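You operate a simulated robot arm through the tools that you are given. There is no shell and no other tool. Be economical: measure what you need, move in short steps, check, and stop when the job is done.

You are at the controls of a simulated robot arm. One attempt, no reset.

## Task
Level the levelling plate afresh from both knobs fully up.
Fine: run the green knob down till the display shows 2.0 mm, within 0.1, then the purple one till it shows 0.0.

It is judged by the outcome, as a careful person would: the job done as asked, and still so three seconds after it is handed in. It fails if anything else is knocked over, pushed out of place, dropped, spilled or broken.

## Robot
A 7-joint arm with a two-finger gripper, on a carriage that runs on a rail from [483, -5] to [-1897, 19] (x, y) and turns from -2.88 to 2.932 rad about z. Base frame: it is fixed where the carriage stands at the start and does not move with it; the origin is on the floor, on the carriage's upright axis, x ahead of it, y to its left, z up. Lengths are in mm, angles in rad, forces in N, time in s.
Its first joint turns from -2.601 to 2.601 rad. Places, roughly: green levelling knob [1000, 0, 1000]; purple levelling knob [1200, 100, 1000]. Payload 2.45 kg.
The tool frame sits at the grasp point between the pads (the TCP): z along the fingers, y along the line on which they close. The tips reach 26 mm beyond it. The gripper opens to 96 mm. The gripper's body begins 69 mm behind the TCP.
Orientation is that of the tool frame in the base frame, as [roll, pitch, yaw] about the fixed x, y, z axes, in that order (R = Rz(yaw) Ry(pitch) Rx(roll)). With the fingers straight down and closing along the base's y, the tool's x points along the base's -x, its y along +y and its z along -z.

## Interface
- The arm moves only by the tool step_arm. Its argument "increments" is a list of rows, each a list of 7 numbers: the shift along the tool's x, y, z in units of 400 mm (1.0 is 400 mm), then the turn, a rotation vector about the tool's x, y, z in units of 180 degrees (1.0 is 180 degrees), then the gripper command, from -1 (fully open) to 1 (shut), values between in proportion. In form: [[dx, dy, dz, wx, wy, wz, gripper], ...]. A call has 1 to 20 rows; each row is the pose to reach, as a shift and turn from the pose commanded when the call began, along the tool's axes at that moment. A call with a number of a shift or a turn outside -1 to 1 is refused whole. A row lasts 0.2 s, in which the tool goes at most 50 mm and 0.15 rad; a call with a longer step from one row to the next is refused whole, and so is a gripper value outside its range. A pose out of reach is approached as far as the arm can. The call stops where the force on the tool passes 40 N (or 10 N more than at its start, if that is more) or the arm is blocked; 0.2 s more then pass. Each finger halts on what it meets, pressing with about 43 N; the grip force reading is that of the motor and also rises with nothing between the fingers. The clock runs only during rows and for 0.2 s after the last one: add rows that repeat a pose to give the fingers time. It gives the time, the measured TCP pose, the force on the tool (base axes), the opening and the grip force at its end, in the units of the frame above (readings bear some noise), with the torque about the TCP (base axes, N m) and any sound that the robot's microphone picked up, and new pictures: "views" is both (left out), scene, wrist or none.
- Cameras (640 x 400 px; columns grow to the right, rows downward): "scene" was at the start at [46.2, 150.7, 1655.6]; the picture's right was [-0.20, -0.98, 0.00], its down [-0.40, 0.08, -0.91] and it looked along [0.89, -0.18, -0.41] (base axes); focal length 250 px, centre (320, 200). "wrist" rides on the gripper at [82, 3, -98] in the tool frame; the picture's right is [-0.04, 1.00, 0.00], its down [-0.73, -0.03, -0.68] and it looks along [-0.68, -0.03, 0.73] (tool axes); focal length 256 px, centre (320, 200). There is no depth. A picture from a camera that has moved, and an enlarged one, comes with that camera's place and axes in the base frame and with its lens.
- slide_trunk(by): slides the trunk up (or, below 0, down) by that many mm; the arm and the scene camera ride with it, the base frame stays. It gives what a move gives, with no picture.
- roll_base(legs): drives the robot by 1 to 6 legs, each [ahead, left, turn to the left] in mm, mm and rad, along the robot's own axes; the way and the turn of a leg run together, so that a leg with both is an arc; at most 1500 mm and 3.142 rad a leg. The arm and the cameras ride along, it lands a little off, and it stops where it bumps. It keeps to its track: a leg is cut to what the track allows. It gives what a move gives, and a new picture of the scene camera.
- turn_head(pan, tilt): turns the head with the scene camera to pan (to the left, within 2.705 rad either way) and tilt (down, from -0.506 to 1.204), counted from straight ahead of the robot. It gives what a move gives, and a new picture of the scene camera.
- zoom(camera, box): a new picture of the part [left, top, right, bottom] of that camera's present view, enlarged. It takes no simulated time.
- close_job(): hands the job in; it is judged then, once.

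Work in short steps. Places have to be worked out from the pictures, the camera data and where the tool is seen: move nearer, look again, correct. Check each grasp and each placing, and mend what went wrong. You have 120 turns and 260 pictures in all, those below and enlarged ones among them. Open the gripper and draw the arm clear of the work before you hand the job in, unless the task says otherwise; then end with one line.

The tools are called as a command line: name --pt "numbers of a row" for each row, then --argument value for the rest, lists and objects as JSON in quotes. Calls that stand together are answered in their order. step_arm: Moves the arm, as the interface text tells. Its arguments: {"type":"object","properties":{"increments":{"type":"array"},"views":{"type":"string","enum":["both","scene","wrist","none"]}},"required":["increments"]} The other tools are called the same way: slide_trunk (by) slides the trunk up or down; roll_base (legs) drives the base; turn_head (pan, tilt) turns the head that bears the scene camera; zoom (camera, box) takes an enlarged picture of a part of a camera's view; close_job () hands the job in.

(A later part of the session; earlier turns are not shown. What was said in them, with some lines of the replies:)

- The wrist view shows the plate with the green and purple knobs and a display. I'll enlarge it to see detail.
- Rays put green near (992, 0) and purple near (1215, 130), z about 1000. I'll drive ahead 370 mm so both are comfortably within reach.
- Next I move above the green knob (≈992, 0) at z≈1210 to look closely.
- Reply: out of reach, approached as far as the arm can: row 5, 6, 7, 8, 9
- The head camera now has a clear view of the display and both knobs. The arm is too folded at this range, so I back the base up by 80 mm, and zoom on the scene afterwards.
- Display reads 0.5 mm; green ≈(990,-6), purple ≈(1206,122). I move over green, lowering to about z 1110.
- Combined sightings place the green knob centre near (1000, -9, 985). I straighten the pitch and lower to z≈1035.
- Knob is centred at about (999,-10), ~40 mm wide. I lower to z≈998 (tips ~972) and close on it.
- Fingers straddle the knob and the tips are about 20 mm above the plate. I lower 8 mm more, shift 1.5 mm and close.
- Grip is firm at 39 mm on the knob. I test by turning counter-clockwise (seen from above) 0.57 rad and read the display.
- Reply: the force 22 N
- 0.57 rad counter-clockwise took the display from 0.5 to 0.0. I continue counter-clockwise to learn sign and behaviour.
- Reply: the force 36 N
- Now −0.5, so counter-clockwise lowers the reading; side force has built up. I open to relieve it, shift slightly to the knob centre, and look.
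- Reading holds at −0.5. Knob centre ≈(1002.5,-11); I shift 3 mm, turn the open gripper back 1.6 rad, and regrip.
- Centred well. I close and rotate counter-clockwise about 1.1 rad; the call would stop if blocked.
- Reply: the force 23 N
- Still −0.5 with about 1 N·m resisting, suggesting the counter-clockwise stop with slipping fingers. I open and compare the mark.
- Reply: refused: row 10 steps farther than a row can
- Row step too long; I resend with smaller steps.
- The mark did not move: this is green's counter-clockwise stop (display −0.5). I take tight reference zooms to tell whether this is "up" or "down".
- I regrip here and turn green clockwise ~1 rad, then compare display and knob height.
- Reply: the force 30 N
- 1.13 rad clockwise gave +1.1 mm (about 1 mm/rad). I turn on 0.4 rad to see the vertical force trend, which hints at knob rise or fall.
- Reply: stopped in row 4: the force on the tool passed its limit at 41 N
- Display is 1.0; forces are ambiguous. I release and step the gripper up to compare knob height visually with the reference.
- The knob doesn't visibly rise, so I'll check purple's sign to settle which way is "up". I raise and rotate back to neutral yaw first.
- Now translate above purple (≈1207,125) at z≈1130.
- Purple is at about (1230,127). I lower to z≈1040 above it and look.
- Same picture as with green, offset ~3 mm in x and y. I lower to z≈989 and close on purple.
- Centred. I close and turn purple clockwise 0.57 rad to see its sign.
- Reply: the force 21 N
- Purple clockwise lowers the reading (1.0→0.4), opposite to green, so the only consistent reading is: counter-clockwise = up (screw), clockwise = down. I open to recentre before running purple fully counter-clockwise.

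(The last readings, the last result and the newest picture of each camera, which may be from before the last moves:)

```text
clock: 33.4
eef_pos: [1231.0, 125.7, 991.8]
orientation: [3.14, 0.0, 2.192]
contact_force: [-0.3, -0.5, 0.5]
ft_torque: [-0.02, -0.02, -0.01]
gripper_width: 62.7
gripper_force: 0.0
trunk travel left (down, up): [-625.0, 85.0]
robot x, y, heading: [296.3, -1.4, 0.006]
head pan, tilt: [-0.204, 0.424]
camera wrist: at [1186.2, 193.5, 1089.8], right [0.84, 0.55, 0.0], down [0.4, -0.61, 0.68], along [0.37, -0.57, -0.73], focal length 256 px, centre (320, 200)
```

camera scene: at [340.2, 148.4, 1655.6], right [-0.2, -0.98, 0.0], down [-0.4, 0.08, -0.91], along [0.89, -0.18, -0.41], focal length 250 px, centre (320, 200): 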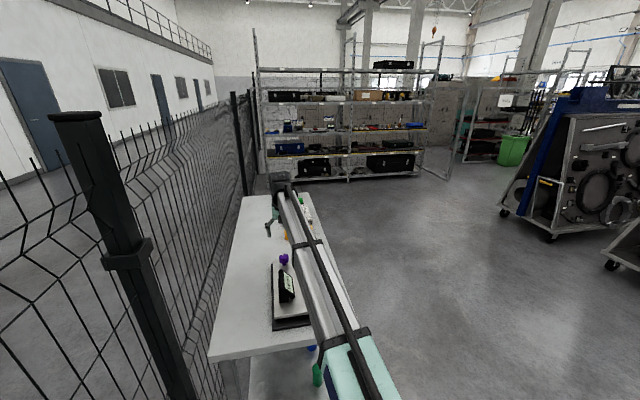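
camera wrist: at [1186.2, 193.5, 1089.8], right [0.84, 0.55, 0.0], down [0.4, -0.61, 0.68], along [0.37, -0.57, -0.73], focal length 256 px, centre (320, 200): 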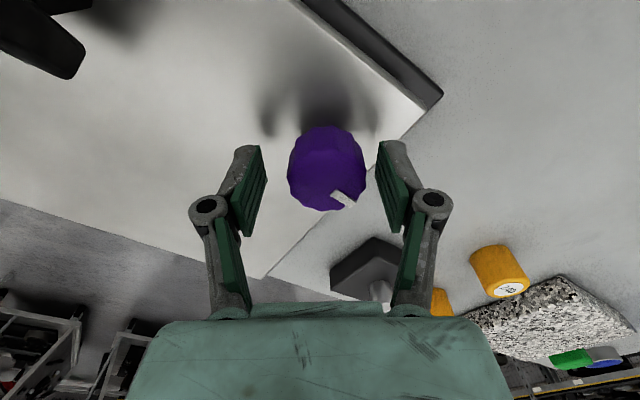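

Knob centre is 3.5 mm along tool y; I shift, close and turn counter-clockwise ~1.8 rad.

step_arm --pt "0 0.008 0 0 0 0 -0.3" --pt "0 0.008 0 0 0 0 1" --pt "0 0.008 0 0 0 0 1" --pt "0 0.008 0 0 0 -0.045 1" --pt "0 0.008 0 0 0 -0.09 1" --pt "0 0.008 0 0 0 -0.135 1" --pt "0 0.008 0 0 0 -0.18 1" --pt "0 0.008 0 0 0 -0.225 1" --pt "0 0.008 0 0 0 -0.27 1" --pt "0 0.008 0 0 0 -0.315 1" --pt "0 0.008 0 0 0 -0.36 1" --pt "0 0.008 0 0 0 -0.405 1" --pt "0 0.008 0 0 0 -0.45 1" --pt "0 0.008 0 0 0 -0.495 1" --pt "0 0.008 0 0 0 -0.54 1" --pt "0 0.008 0 0 0 -0.57 1" --views "wrist"

zoom --camera "scene" --box '[250, 240, 370, 330]'

```text
clock: 36.8
eef_pos: [1233.5, 127.3, 991.7]
orientation: [-3.14, 0.001, -2.299]
contact_force: [0.9, -5.3, 5.6]
ft_torque: [-0.23, 0.0, -1.46]
gripper_width: 39.1
gripper_force: 45.0
trunk travel left (down, up): [-625.0, 85.0]
robot x, y, heading: [296.5, -4.6, 0.007]
head pan, tilt: [-0.204, 0.424]
camera wrist: at [1176.4, 66.9, 1090.7], right [-0.72, 0.69, 0.0], down [0.51, 0.53, 0.68], along [0.47, 0.49, -0.73], focal length 256 px, centre (320, 200)
```

wrist: 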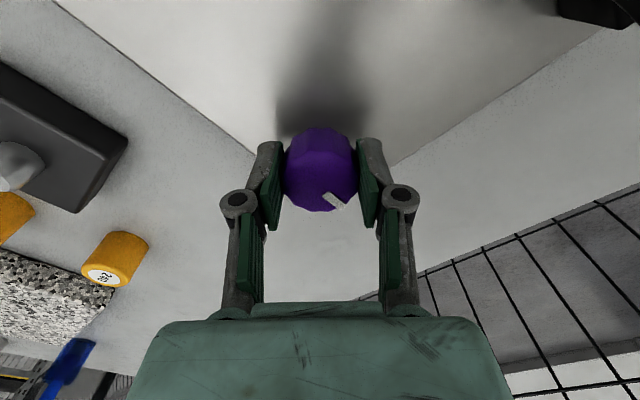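

```text
4.44 times, centred on (310, 285) of scene
camera zoom: at [339.5, 147.3, 1655.7], right [-0.2, -0.98, 0.0], down [-0.4, 0.08, -0.91], along [0.89, -0.18, -0.41], focal length 1111 px, centre (364, -178)
```

zoom: 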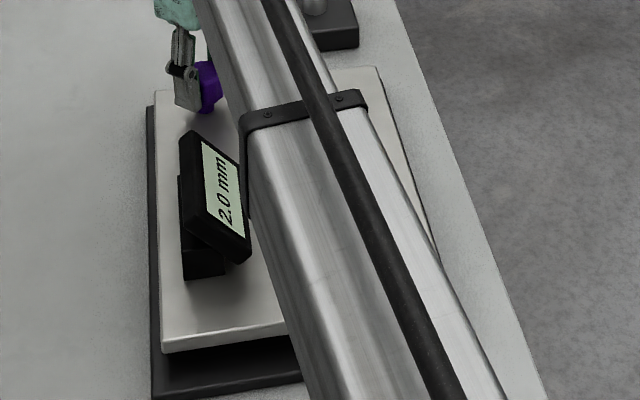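

Display 2.0, with −1.46 N·m: looks like purple's up stop. I turn 0.28 rad further to confirm the reading stays.

step_arm --pt "0 0 0 0 0 -0.045 1" --pt "0 0 0 0 0 -0.09 1" --pt "0 0 0 0 0 -0.09 1" --views "none"

zoom --camera "scene" --box '[280, 265, 320, 295]'

```text
clock: 37.6
eef_pos: [1234.4, 128.0, 990.7]
orientation: [-3.139, 0.002, -2.014]
contact_force: [4.3, -6.7, 2.6]
ft_torque: [-0.12, -0.2, -1.22]
gripper_width: 39.2
gripper_force: 45.2
trunk travel left (down, up): [-625.0, 85.0]
robot x, y, heading: [291.3, -4.0, 0.001]
head pan, tilt: [-0.204, 0.424]
```

```text
13.33 times, centred on (300, 280) of scene
camera zoom: at [340.2, 147.1, 1655.7], right [-0.2, -0.98, 0.0], down [-0.4, 0.08, -0.91], along [0.89, -0.18, -0.41], focal length 3333 px, centre (587, -867)
```

zoom: 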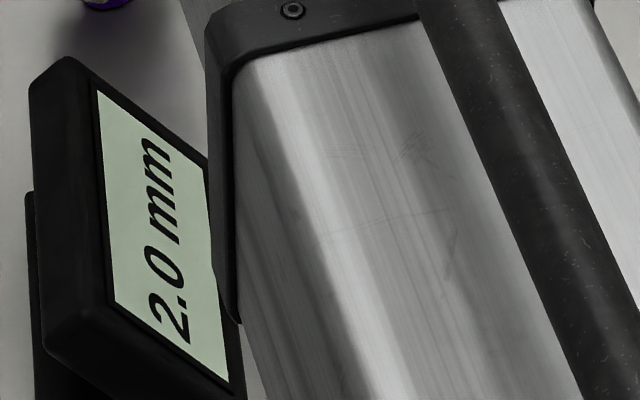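

Purple's up stop is confirmed. I open, rise to z≈1145 and rotate the tool back for the green knob.

step_arm --pt "0 0 0 0 0 0 0" --pt "0 0 0 0 0 0 -0.6" --pt "0 0 0 0 0 0 -0.6" --pt "0 0 -0.1 0 0 0 -0.6" --pt "0 0 -0.2 0 0 0.045 -0.6" --pt "0 0 -0.3 0 0 0.09 -0.6" --pt "0 0 -0.39 0 0 0.135 -0.6" --pt "0 0 -0.39 0 0 0.18 -0.6" --pt "0 0 -0.39 0 0 0.225 -0.6" --pt "0 0 -0.39 0 0 0.27 -0.6" --pt "0 0 -0.39 0 0 0.315 -0.6" --pt "0 0 -0.39 0 0 0.36 -0.6" --pt "0 0 -0.39 0 0 0.405 -0.6" --pt "0 0 -0.39 0 0 0.45 -0.6" --pt "0 0 -0.39 0 0 0.495 -0.6" --pt "0 0 -0.39 0 0 0.54 -0.6" --pt "0 0 -0.39 0 0 0.585 -0.6" --pt "0 0 -0.39 0 0 0.62 -0.6" --pt "0 0 -0.39 0 0 0.62 -0.6" --views "none"

```text
clock: 41.6
eef_pos: [1233.3, 128.0, 1147.2]
orientation: [3.139, 0.002, 2.319]
contact_force: [0.5, -0.8, 0.5]
ft_torque: [0.0, -0.02, -0.04]
gripper_width: 76.9
gripper_force: 0.0
trunk travel left (down, up): [-625.0, 85.0]
robot x, y, heading: [297.4, -0.8, 0.008]
head pan, tilt: [-0.204, 0.424]
```

Now back over the green knob (1003,-11.5), then down to z≈1035.

step_arm --pt "0.0194 -0.0941 0 0 0 0 -0.6" --pt "0.0388 -0.1882 0 0 0 0 -0.6" --pt "0.0582 -0.2823 0 0 0 0 -0.6" --pt "0.0776 -0.3763 0 0 0 0 -0.6" --pt "0.097 -0.4704 0 0 0 0 -0.6" --pt "0.1164 -0.5645 0 0 0 0 -0.6" --pt "0.1358 -0.6586 0 0 0 0 -0.6" --pt "0.1358 -0.6586 0.09 0 0 0 -0.6" --pt "0.1358 -0.6586 0.18 0 0 0 -0.6" --pt "0.1358 -0.6586 0.27 0 0 0 -0.6" --pt "0.1358 -0.6586 0.27 0 0 0 -0.3" --views "wrist"

```text
clock: 44.0
eef_pos: [1003.6, -7.9, 1037.8]
orientation: [3.14, 0.003, 2.32]
contact_force: [0.8, 1.9, -0.1]
ft_torque: [0.0, 0.02, 0.04]
gripper_width: 62.3
gripper_force: 0.1
trunk travel left (down, up): [-625.0, 85.0]
robot x, y, heading: [295.8, -4.2, 0.006]
head pan, tilt: [-0.204, 0.424]
camera wrist: at [949.0, 52.9, 1136.9], right [0.76, 0.65, 0.0], down [0.48, -0.56, 0.68], along [0.44, -0.52, -0.73], focal length 256 px, centre (320, 200)
```

wrist: 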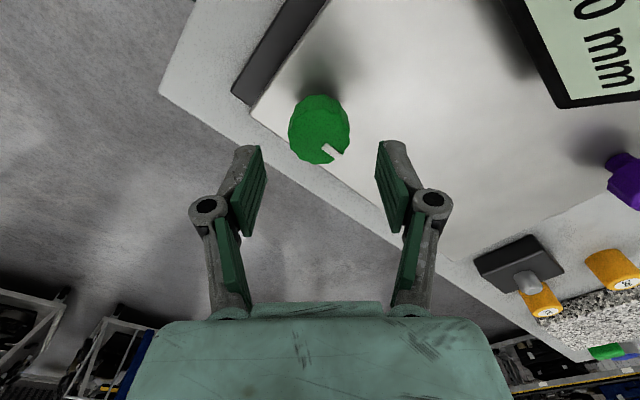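

Centred over green. I lower, close and turn counter-clockwise ~1.75 rad to its up stop.

step_arm --pt "0 0 0.06 0 0 0 -0.3" --pt "0 0 0.12 0 0 0 -0.3" --pt "0 0 0.12 0 0 0 1" --pt "0 0 0.12 0 0 0 1" --pt "0 0 0.12 0 0 -0.045 1" --pt "0 0 0.12 0 0 -0.09 1" --pt "0 0 0.12 0 0 -0.135 1" --pt "0 0 0.12 0 0 -0.18 1" --pt "0 0 0.12 0 0 -0.225 1" --pt "0 0 0.12 0 0 -0.27 1" --pt "0 0 0.12 0 0 -0.315 1" --pt "0 0 0.12 0 0 -0.36 1" --pt "0 0 0.12 0 0 -0.405 1" --pt "0 0 0.12 0 0 -0.45 1" --pt "0 0 0.12 0 0 -0.495 1" --pt "0 0 0.12 0 0 -0.54 1" --pt "0 0 0.12 0 0 -0.57 1" --views "none"

zoom --camera "scene" --box '[250, 240, 370, 330]'

```text
clock: 46.8
eef_pos: [1003.3, -9.6, 990.4]
orientation: [3.139, -0.003, -2.711]
contact_force: [-1.9, 0.8, -7.3]
ft_torque: [0.0, -0.65, 0.02]
gripper_width: 39.3
gripper_force: 45.2
trunk travel left (down, up): [-625.0, 85.0]
robot x, y, heading: [296.1, -0.8, 0.006]
head pan, tilt: [-0.204, 0.424]
stopped in row 14: the force on the tool passed its limit at 40 N (the readings are from after the stop); the commanded pose is now the measured one
```

```text
4.44 times, centred on (310, 285) of scene
camera zoom: at [340.3, 148.2, 1656.1], right [-0.2, -0.98, 0.0], down [-0.4, 0.08, -0.91], along [0.89, -0.18, -0.41], focal length 1111 px, centre (364, -178)
```

zoom: 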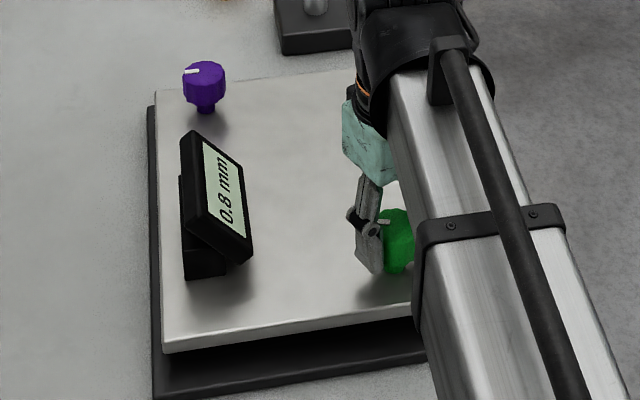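

Reading 0.8; about 0.3 remains. The commanded pose was reset, so I keep turning counter-clockwise.

step_arm --pt "0 0 0 0 0 -0.045 1" --pt "0 0 0 0 0 -0.09 1" --pt "0 0 0 0 0 -0.135 1" --pt "0 0 0 0 0 -0.18 1" --pt "0 0 0 0 0 -0.21 1" --pt "0 0 0 0 0 -0.21 1" --views "none"

zoom --camera "scene" --box '[250, 240, 370, 330]'

```text
clock: 48.2
eef_pos: [1003.8, -10.0, 990.6]
orientation: [3.138, -0.002, -2.048]
contact_force: [-3.4, 7.1, -1.7]
ft_torque: [0.31, 0.26, -0.91]
gripper_width: 39.1
gripper_force: 44.7
trunk travel left (down, up): [-625.0, 85.0]
robot x, y, heading: [293.6, -5.8, 0.004]
head pan, tilt: [-0.204, 0.424]
```

```text
4.44 times, centred on (310, 285) of scene
camera zoom: at [339.6, 148.8, 1655.5], right [-0.2, -0.98, 0.0], down [-0.4, 0.08, -0.91], along [0.89, -0.18, -0.41], focal length 1111 px, centre (364, -178)
```

zoom: 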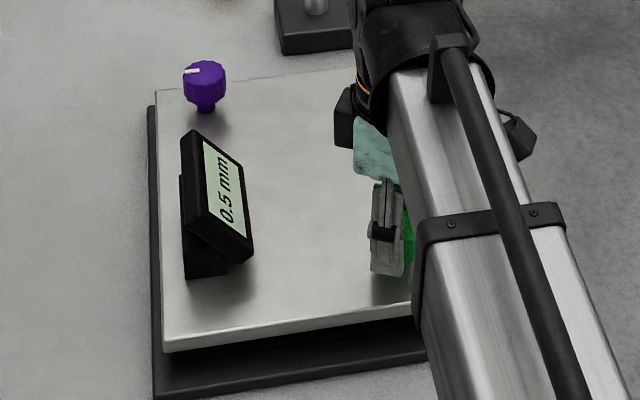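

0.5 mm at both stops, as expected. Now green clockwise (down): first ~1.2 rad.

step_arm --pt "0 0 0 0 0 0.045 1" --pt "0 0 0 0 0 0.09 1" --pt "0 0 0 0 0 0.135 1" --pt "0 0 0 0 0 0.18 1" --pt "0 0 0 0 0 0.225 1" --pt "0 0 0 0 0 0.27 1" --pt "0 0 0 0 0 0.315 1" --pt "0 0 0 0 0 0.36 1" --pt "0 0 0 0 0 0.38 1" --pt "0 0 0 0 0 0.38 1" --views "none"

zoom --camera "scene" --box '[250, 240, 370, 330]'

```text
clock: 50.4
eef_pos: [1002.7, -10.3, 990.9]
orientation: [-3.141, -0.003, 3.037]
contact_force: [0.7, 13.0, 8.8]
ft_torque: [0.71, 0.13, 0.01]
gripper_width: 39.2
gripper_force: 44.8
trunk travel left (down, up): [-625.0, 85.0]
robot x, y, heading: [290.6, -3.6, 0.004]
head pan, tilt: [-0.204, 0.424]
```

```text
4.44 times, centred on (310, 285) of scene
camera zoom: at [339.2, 149.5, 1655.6], right [-0.2, -0.98, 0.0], down [-0.4, 0.08, -0.91], along [0.89, -0.18, -0.41], focal length 1111 px, centre (364, -178)
```

zoom: 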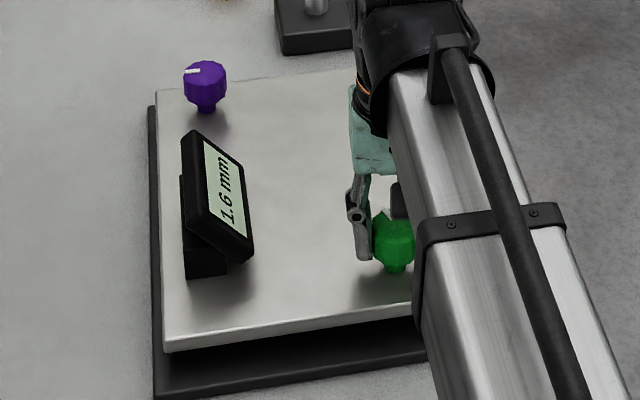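

1.6 mm. Another 0.38 rad clockwise.

step_arm --pt "0 0 0 0 0 0.04 1" --pt "0 0 0 0 0 0.08 1" --pt "0 0 0 0 0 0.12 1" --pt "0 0 0 0 0 0.12 1" --views "none"

zoom --camera "scene" --box '[280, 265, 320, 295]'

```text
clock: 51.4
eef_pos: [1004.1, -9.8, 989.8]
orientation: [-3.14, -0.001, 2.662]
contact_force: [5.4, 13.5, 11.4]
ft_torque: [0.64, 0.17, 0.0]
gripper_width: 39.2
gripper_force: 45.2
trunk travel left (down, up): [-625.0, 85.0]
robot x, y, heading: [294.0, -4.8, 0.004]
head pan, tilt: [-0.204, 0.424]
```

```text
13.33 times, centred on (300, 280) of scene
camera zoom: at [339.5, 149.5, 1655.5], right [-0.2, -0.98, 0.0], down [-0.4, 0.08, -0.91], along [0.89, -0.18, -0.41], focal length 3333 px, centre (587, -867)
```

zoom: 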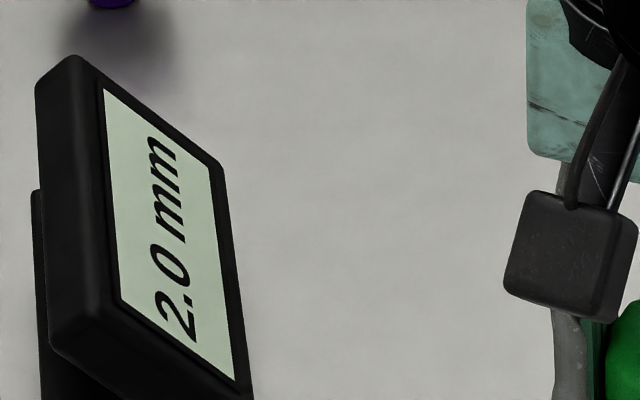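

Exactly 2.0. I release, check the reading holds, rise and rotate for the purple approach.

step_arm --pt "0 0 0 0 0 0 0" --pt "0 0 0 0 0 0 -0.6" --pt "0 0 0 0 0 0 -0.6" --pt "0 0 -0.1 0 0 0 -0.6" --pt "0 0 -0.2 0 0 -0.045 -0.6" --pt "0 0 -0.3 0 0 -0.09 -0.6" --pt "0 0 -0.39 0 0 -0.135 -0.6" --pt "0 0 -0.39 0 0 -0.18 -0.6" --pt "0 0 -0.39 0 0 -0.225 -0.6" --pt "0 0 -0.39 0 0 -0.27 -0.6" --pt "0 0 -0.39 0 0 -0.315 -0.6" --pt "0 0 -0.39 0 0 -0.36 -0.6" --pt "0 0 -0.39 0 0 -0.405 -0.6" --pt "0 0 -0.39 0 0 -0.45 -0.6" --pt "0 0 -0.39 0 0 -0.45 -0.6" --views "none"

zoom --camera "scene" --box '[270, 245, 330, 295]'

```text
clock: 54.6
eef_pos: [1003.0, -11.0, 1145.7]
orientation: [3.138, -0.001, -2.206]
contact_force: [0.0, 0.2, -0.4]
ft_torque: [0.05, -0.02, -0.01]
gripper_width: 76.7
gripper_force: 0.2
trunk travel left (down, up): [-625.0, 85.0]
robot x, y, heading: [295.9, -1.8, 0.005]
head pan, tilt: [-0.204, 0.424]
```

```text
8.00 times, centred on (300, 270) of scene
camera zoom: at [339.9, 148.1, 1655.6], right [-0.2, -0.98, 0.0], down [-0.4, 0.08, -0.91], along [0.89, -0.18, -0.41], focal length 2000 px, centre (480, -360)
```

zoom: 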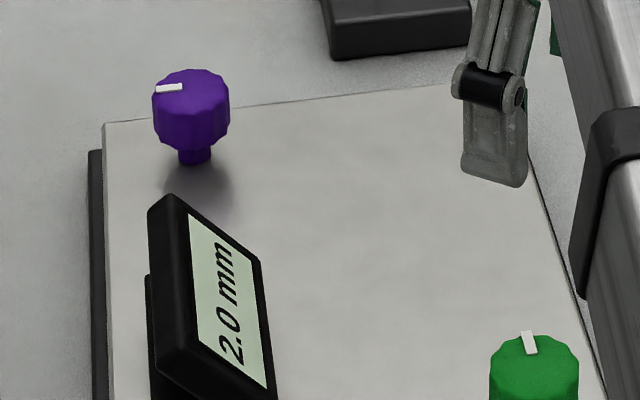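

Holds at 2.0. I move over purple (1234,128), then down to z≈1037.

step_arm --pt "-0.089 -0.037 0 0 0 0 -0.6" --pt "-0.178 -0.074 0 0 0 0 -0.6" --pt "-0.267 -0.111 0 0 0 0 -0.6" --pt "-0.356 -0.148 0 0 0 0 -0.6" --pt "-0.445 -0.185 0 0 0 0 -0.6" --pt "-0.534 -0.222 0 0 0 0 -0.6" --pt "-0.6225 -0.2585 0 0 0 0 -0.6" --pt "-0.6225 -0.2585 0.09 0 0 0 -0.6" --pt "-0.6225 -0.2585 0.18 0 0 0 -0.6" --pt "-0.6225 -0.2585 0.27 0 0 0 -0.6" --pt "-0.6225 -0.2585 0.27 0 0 0 -0.3" --views "wrist"

```text
clock: 57.0
eef_pos: [1231.1, 131.3, 1038.6]
orientation: [3.137, -0.001, -2.207]
contact_force: [0.6, 0.0, 0.0]
ft_torque: [-0.01, -0.01, -0.04]
gripper_width: 62.5
gripper_force: 0.0
trunk travel left (down, up): [-625.0, 85.0]
robot x, y, heading: [294.6, -3.7, 0.005]
head pan, tilt: [-0.204, 0.424]
camera wrist: at [1180.2, 66.4, 1136.7], right [-0.78, 0.63, 0.0], down [0.46, 0.57, 0.68], along [0.42, 0.53, -0.74], focal length 256 px, centre (320, 200)
```

wrist: 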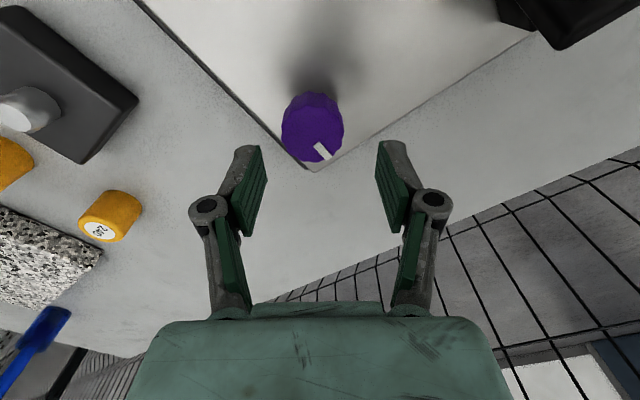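

Knob is 4.5 mm off along tool −y; I shift, lower, close, and turn clockwise ~1.45 rad.

step_arm --pt "0 -0.011 0.05 0 0 0 -0.3" --pt "0 -0.011 0.12 0 0 0 -0.3" --pt "0 -0.011 0.12 0 0 0 1" --pt "0 -0.011 0.12 0 0 0 1" --pt "0 -0.011 0.12 0 0 0.045 1" --pt "0 -0.011 0.12 0 0 0.09 1" --pt "0 -0.011 0.12 0 0 0.135 1" --pt "0 -0.011 0.12 0 0 0.18 1" --pt "0 -0.011 0.12 0 0 0.225 1" --pt "0 -0.011 0.12 0 0 0.27 1" --pt "0 -0.011 0.12 0 0 0.315 1" --pt "0 -0.011 0.12 0 0 0.36 1" --pt "0 -0.011 0.12 0 0 0.405 1" --pt "0 -0.011 0.12 0 0 0.45 1" --pt "0 -0.011 0.12 0 0 0.46 1" --views "none"

zoom --camera "scene" --box '[270, 245, 330, 295]'

```text
clock: 60.2
eef_pos: [1235.4, 128.0, 990.6]
orientation: [3.141, -0.006, 2.628]
contact_force: [-15.2, 16.6, 1.7]
ft_torque: [0.49, 0.72, -0.05]
gripper_width: 39.6
gripper_force: 45.3
trunk travel left (down, up): [-625.0, 85.0]
robot x, y, heading: [295.6, -1.5, 0.008]
head pan, tilt: [-0.204, 0.424]
```

```text
8.00 times, centred on (300, 270) of scene
camera zoom: at [338.0, 150.1, 1655.5], right [-0.2, -0.98, 0.0], down [-0.4, 0.08, -0.91], along [0.89, -0.18, -0.41], focal length 2000 px, centre (480, -360)
```

zoom: 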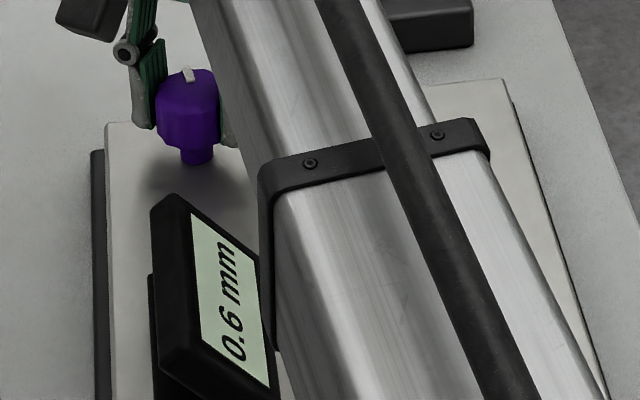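

0.6 mm left. Another 0.53 rad clockwise.

step_arm --pt "0 0 0 0 0 0.045 1" --pt "0 0 0 0 0 0.09 1" --pt "0 0 0 0 0 0.135 1" --pt "0 0 0 0 0 0.17 1" --pt "0 0 0 0 0 0.17 1" --views "none"

zoom --camera "scene" --box '[270, 245, 330, 295]'

```text
clock: 61.4
eef_pos: [1235.8, 126.6, 991.3]
orientation: [-3.138, -0.004, 2.093]
contact_force: [-19.1, 11.7, 1.8]
ft_torque: [0.88, 0.32, -0.03]
gripper_width: 39.4
gripper_force: 44.6
trunk travel left (down, up): [-625.0, 85.0]
robot x, y, heading: [294.3, -1.3, 0.003]
head pan, tilt: [-0.204, 0.424]
```

```text
8.00 times, centred on (300, 270) of scene
camera zoom: at [337.2, 149.2, 1655.6], right [-0.2, -0.98, 0.0], down [-0.4, 0.08, -0.91], along [0.89, -0.18, -0.41], focal length 2000 px, centre (480, -360)
```

zoom: 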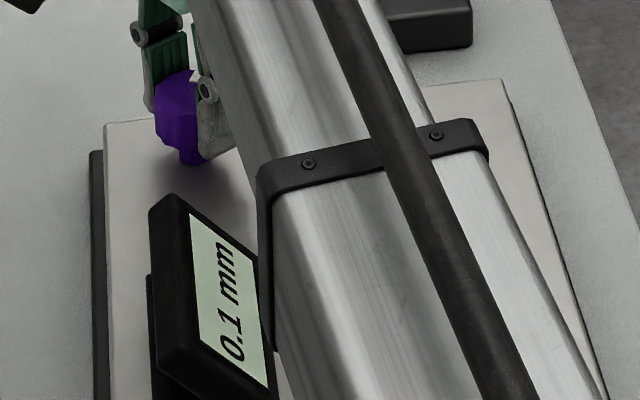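

0.1 mm; a final 0.09 rad clockwise.

step_arm --pt "0 0 0 0 0 0.015 1" --pt "0 0 0 0 0 0.028 1" --pt "0 0 0 0 0 0.028 1" --views "none"

zoom --camera "scene" --box '[270, 245, 330, 295]'

```text
clock: 62.2
eef_pos: [1235.0, 126.0, 989.9]
orientation: [-3.139, -0.002, 2.008]
contact_force: [-10.6, 9.7, 11.8]
ft_torque: [0.62, 1.26, 0.03]
gripper_width: 39.6
gripper_force: 45.3
trunk travel left (down, up): [-625.0, 85.0]
robot x, y, heading: [295.6, 0.2, 0.001]
head pan, tilt: [-0.204, 0.424]
```

```text
8.00 times, centred on (300, 270) of scene
camera zoom: at [337.3, 149.0, 1655.7], right [-0.2, -0.98, 0.0], down [-0.4, 0.08, -0.91], along [0.89, -0.18, -0.41], focal length 2000 px, centre (480, -360)
```

zoom: 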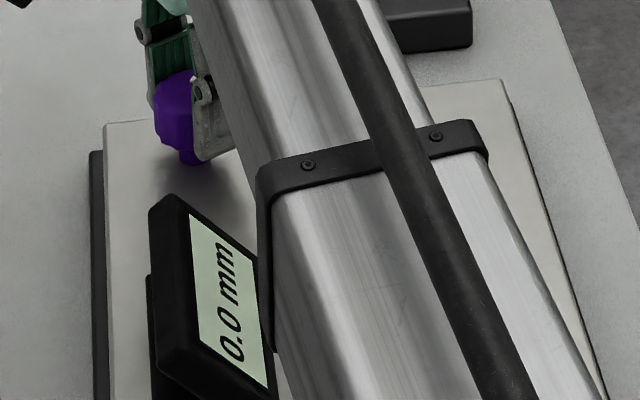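

0.0 mm. I release gently and raise clear, then recheck.

step_arm --pt "0 0 0 0 0 0 0" --pt "0 0 0 0 0 0 -0.6" --pt "0 0 0 0 0 0 -0.6" --pt "0 0 -0.1 0 0 0 -0.6" --pt "0 0 -0.2 0 0 0 -0.6" --pt "0 0 -0.3 0 0 0 -0.6" --pt "0 0 -0.4 0 0 0 -0.8" --pt "0 0 -0.5 0 0 0 -1" --pt "0 0 -0.5 0 0 0 -1" --views "scene"

zoom --camera "scene" --box '[250, 225, 350, 325]'

```text
clock: 64.2
eef_pos: [1239.0, 126.7, 1187.6]
orientation: [-3.136, -0.002, 2.011]
contact_force: [-0.2, -0.6, 0.5]
ft_torque: [0.0, 0.01, 0.0]
gripper_width: 95.5
gripper_force: 0.0
trunk travel left (down, up): [-625.0, 85.0]
robot x, y, heading: [297.0, -6.0, 0.003]
head pan, tilt: [-0.204, 0.424]
camera scene: at [339.7, 148.0, 1655.6], right [-0.2, -0.98, 0.0], down [-0.4, 0.08, -0.91], along [0.89, -0.18, -0.41], focal length 250 px, centre (320, 200)
```

scene: 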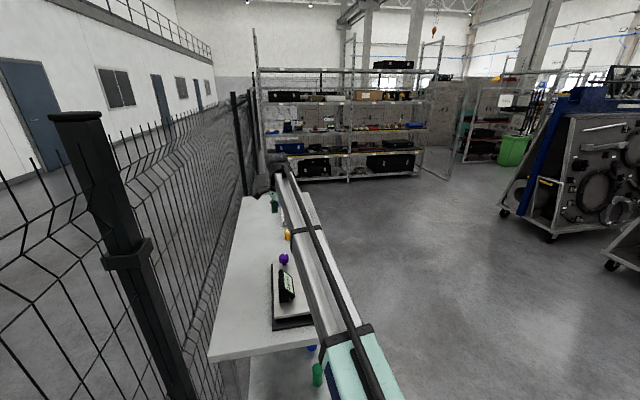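

```text
4.00 times, centred on (300, 275) of scene
camera zoom: at [339.7, 148.0, 1655.6], right [-0.2, -0.98, 0.0], down [-0.4, 0.08, -0.91], along [0.89, -0.18, -0.41], focal length 1000 px, centre (400, -100)
```

zoom: 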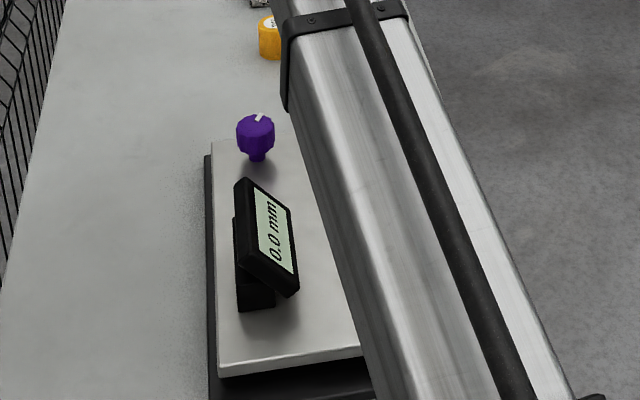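

The display holds 0.0 mm with the gripper open and clear, and nothing was disturbed. I hand the job in.

close_job

```text
The job is handed in.
```

The plate is levelled: I ran both knobs fully up to their stops, took green down to 2.0 mm, then purple down to 0.0 mm, and the display still showed 0.0 once the gripper was clear; I took counter-clockwise as "up", since the knobs carry no visible marking and only that direction fits the sequence you gave.
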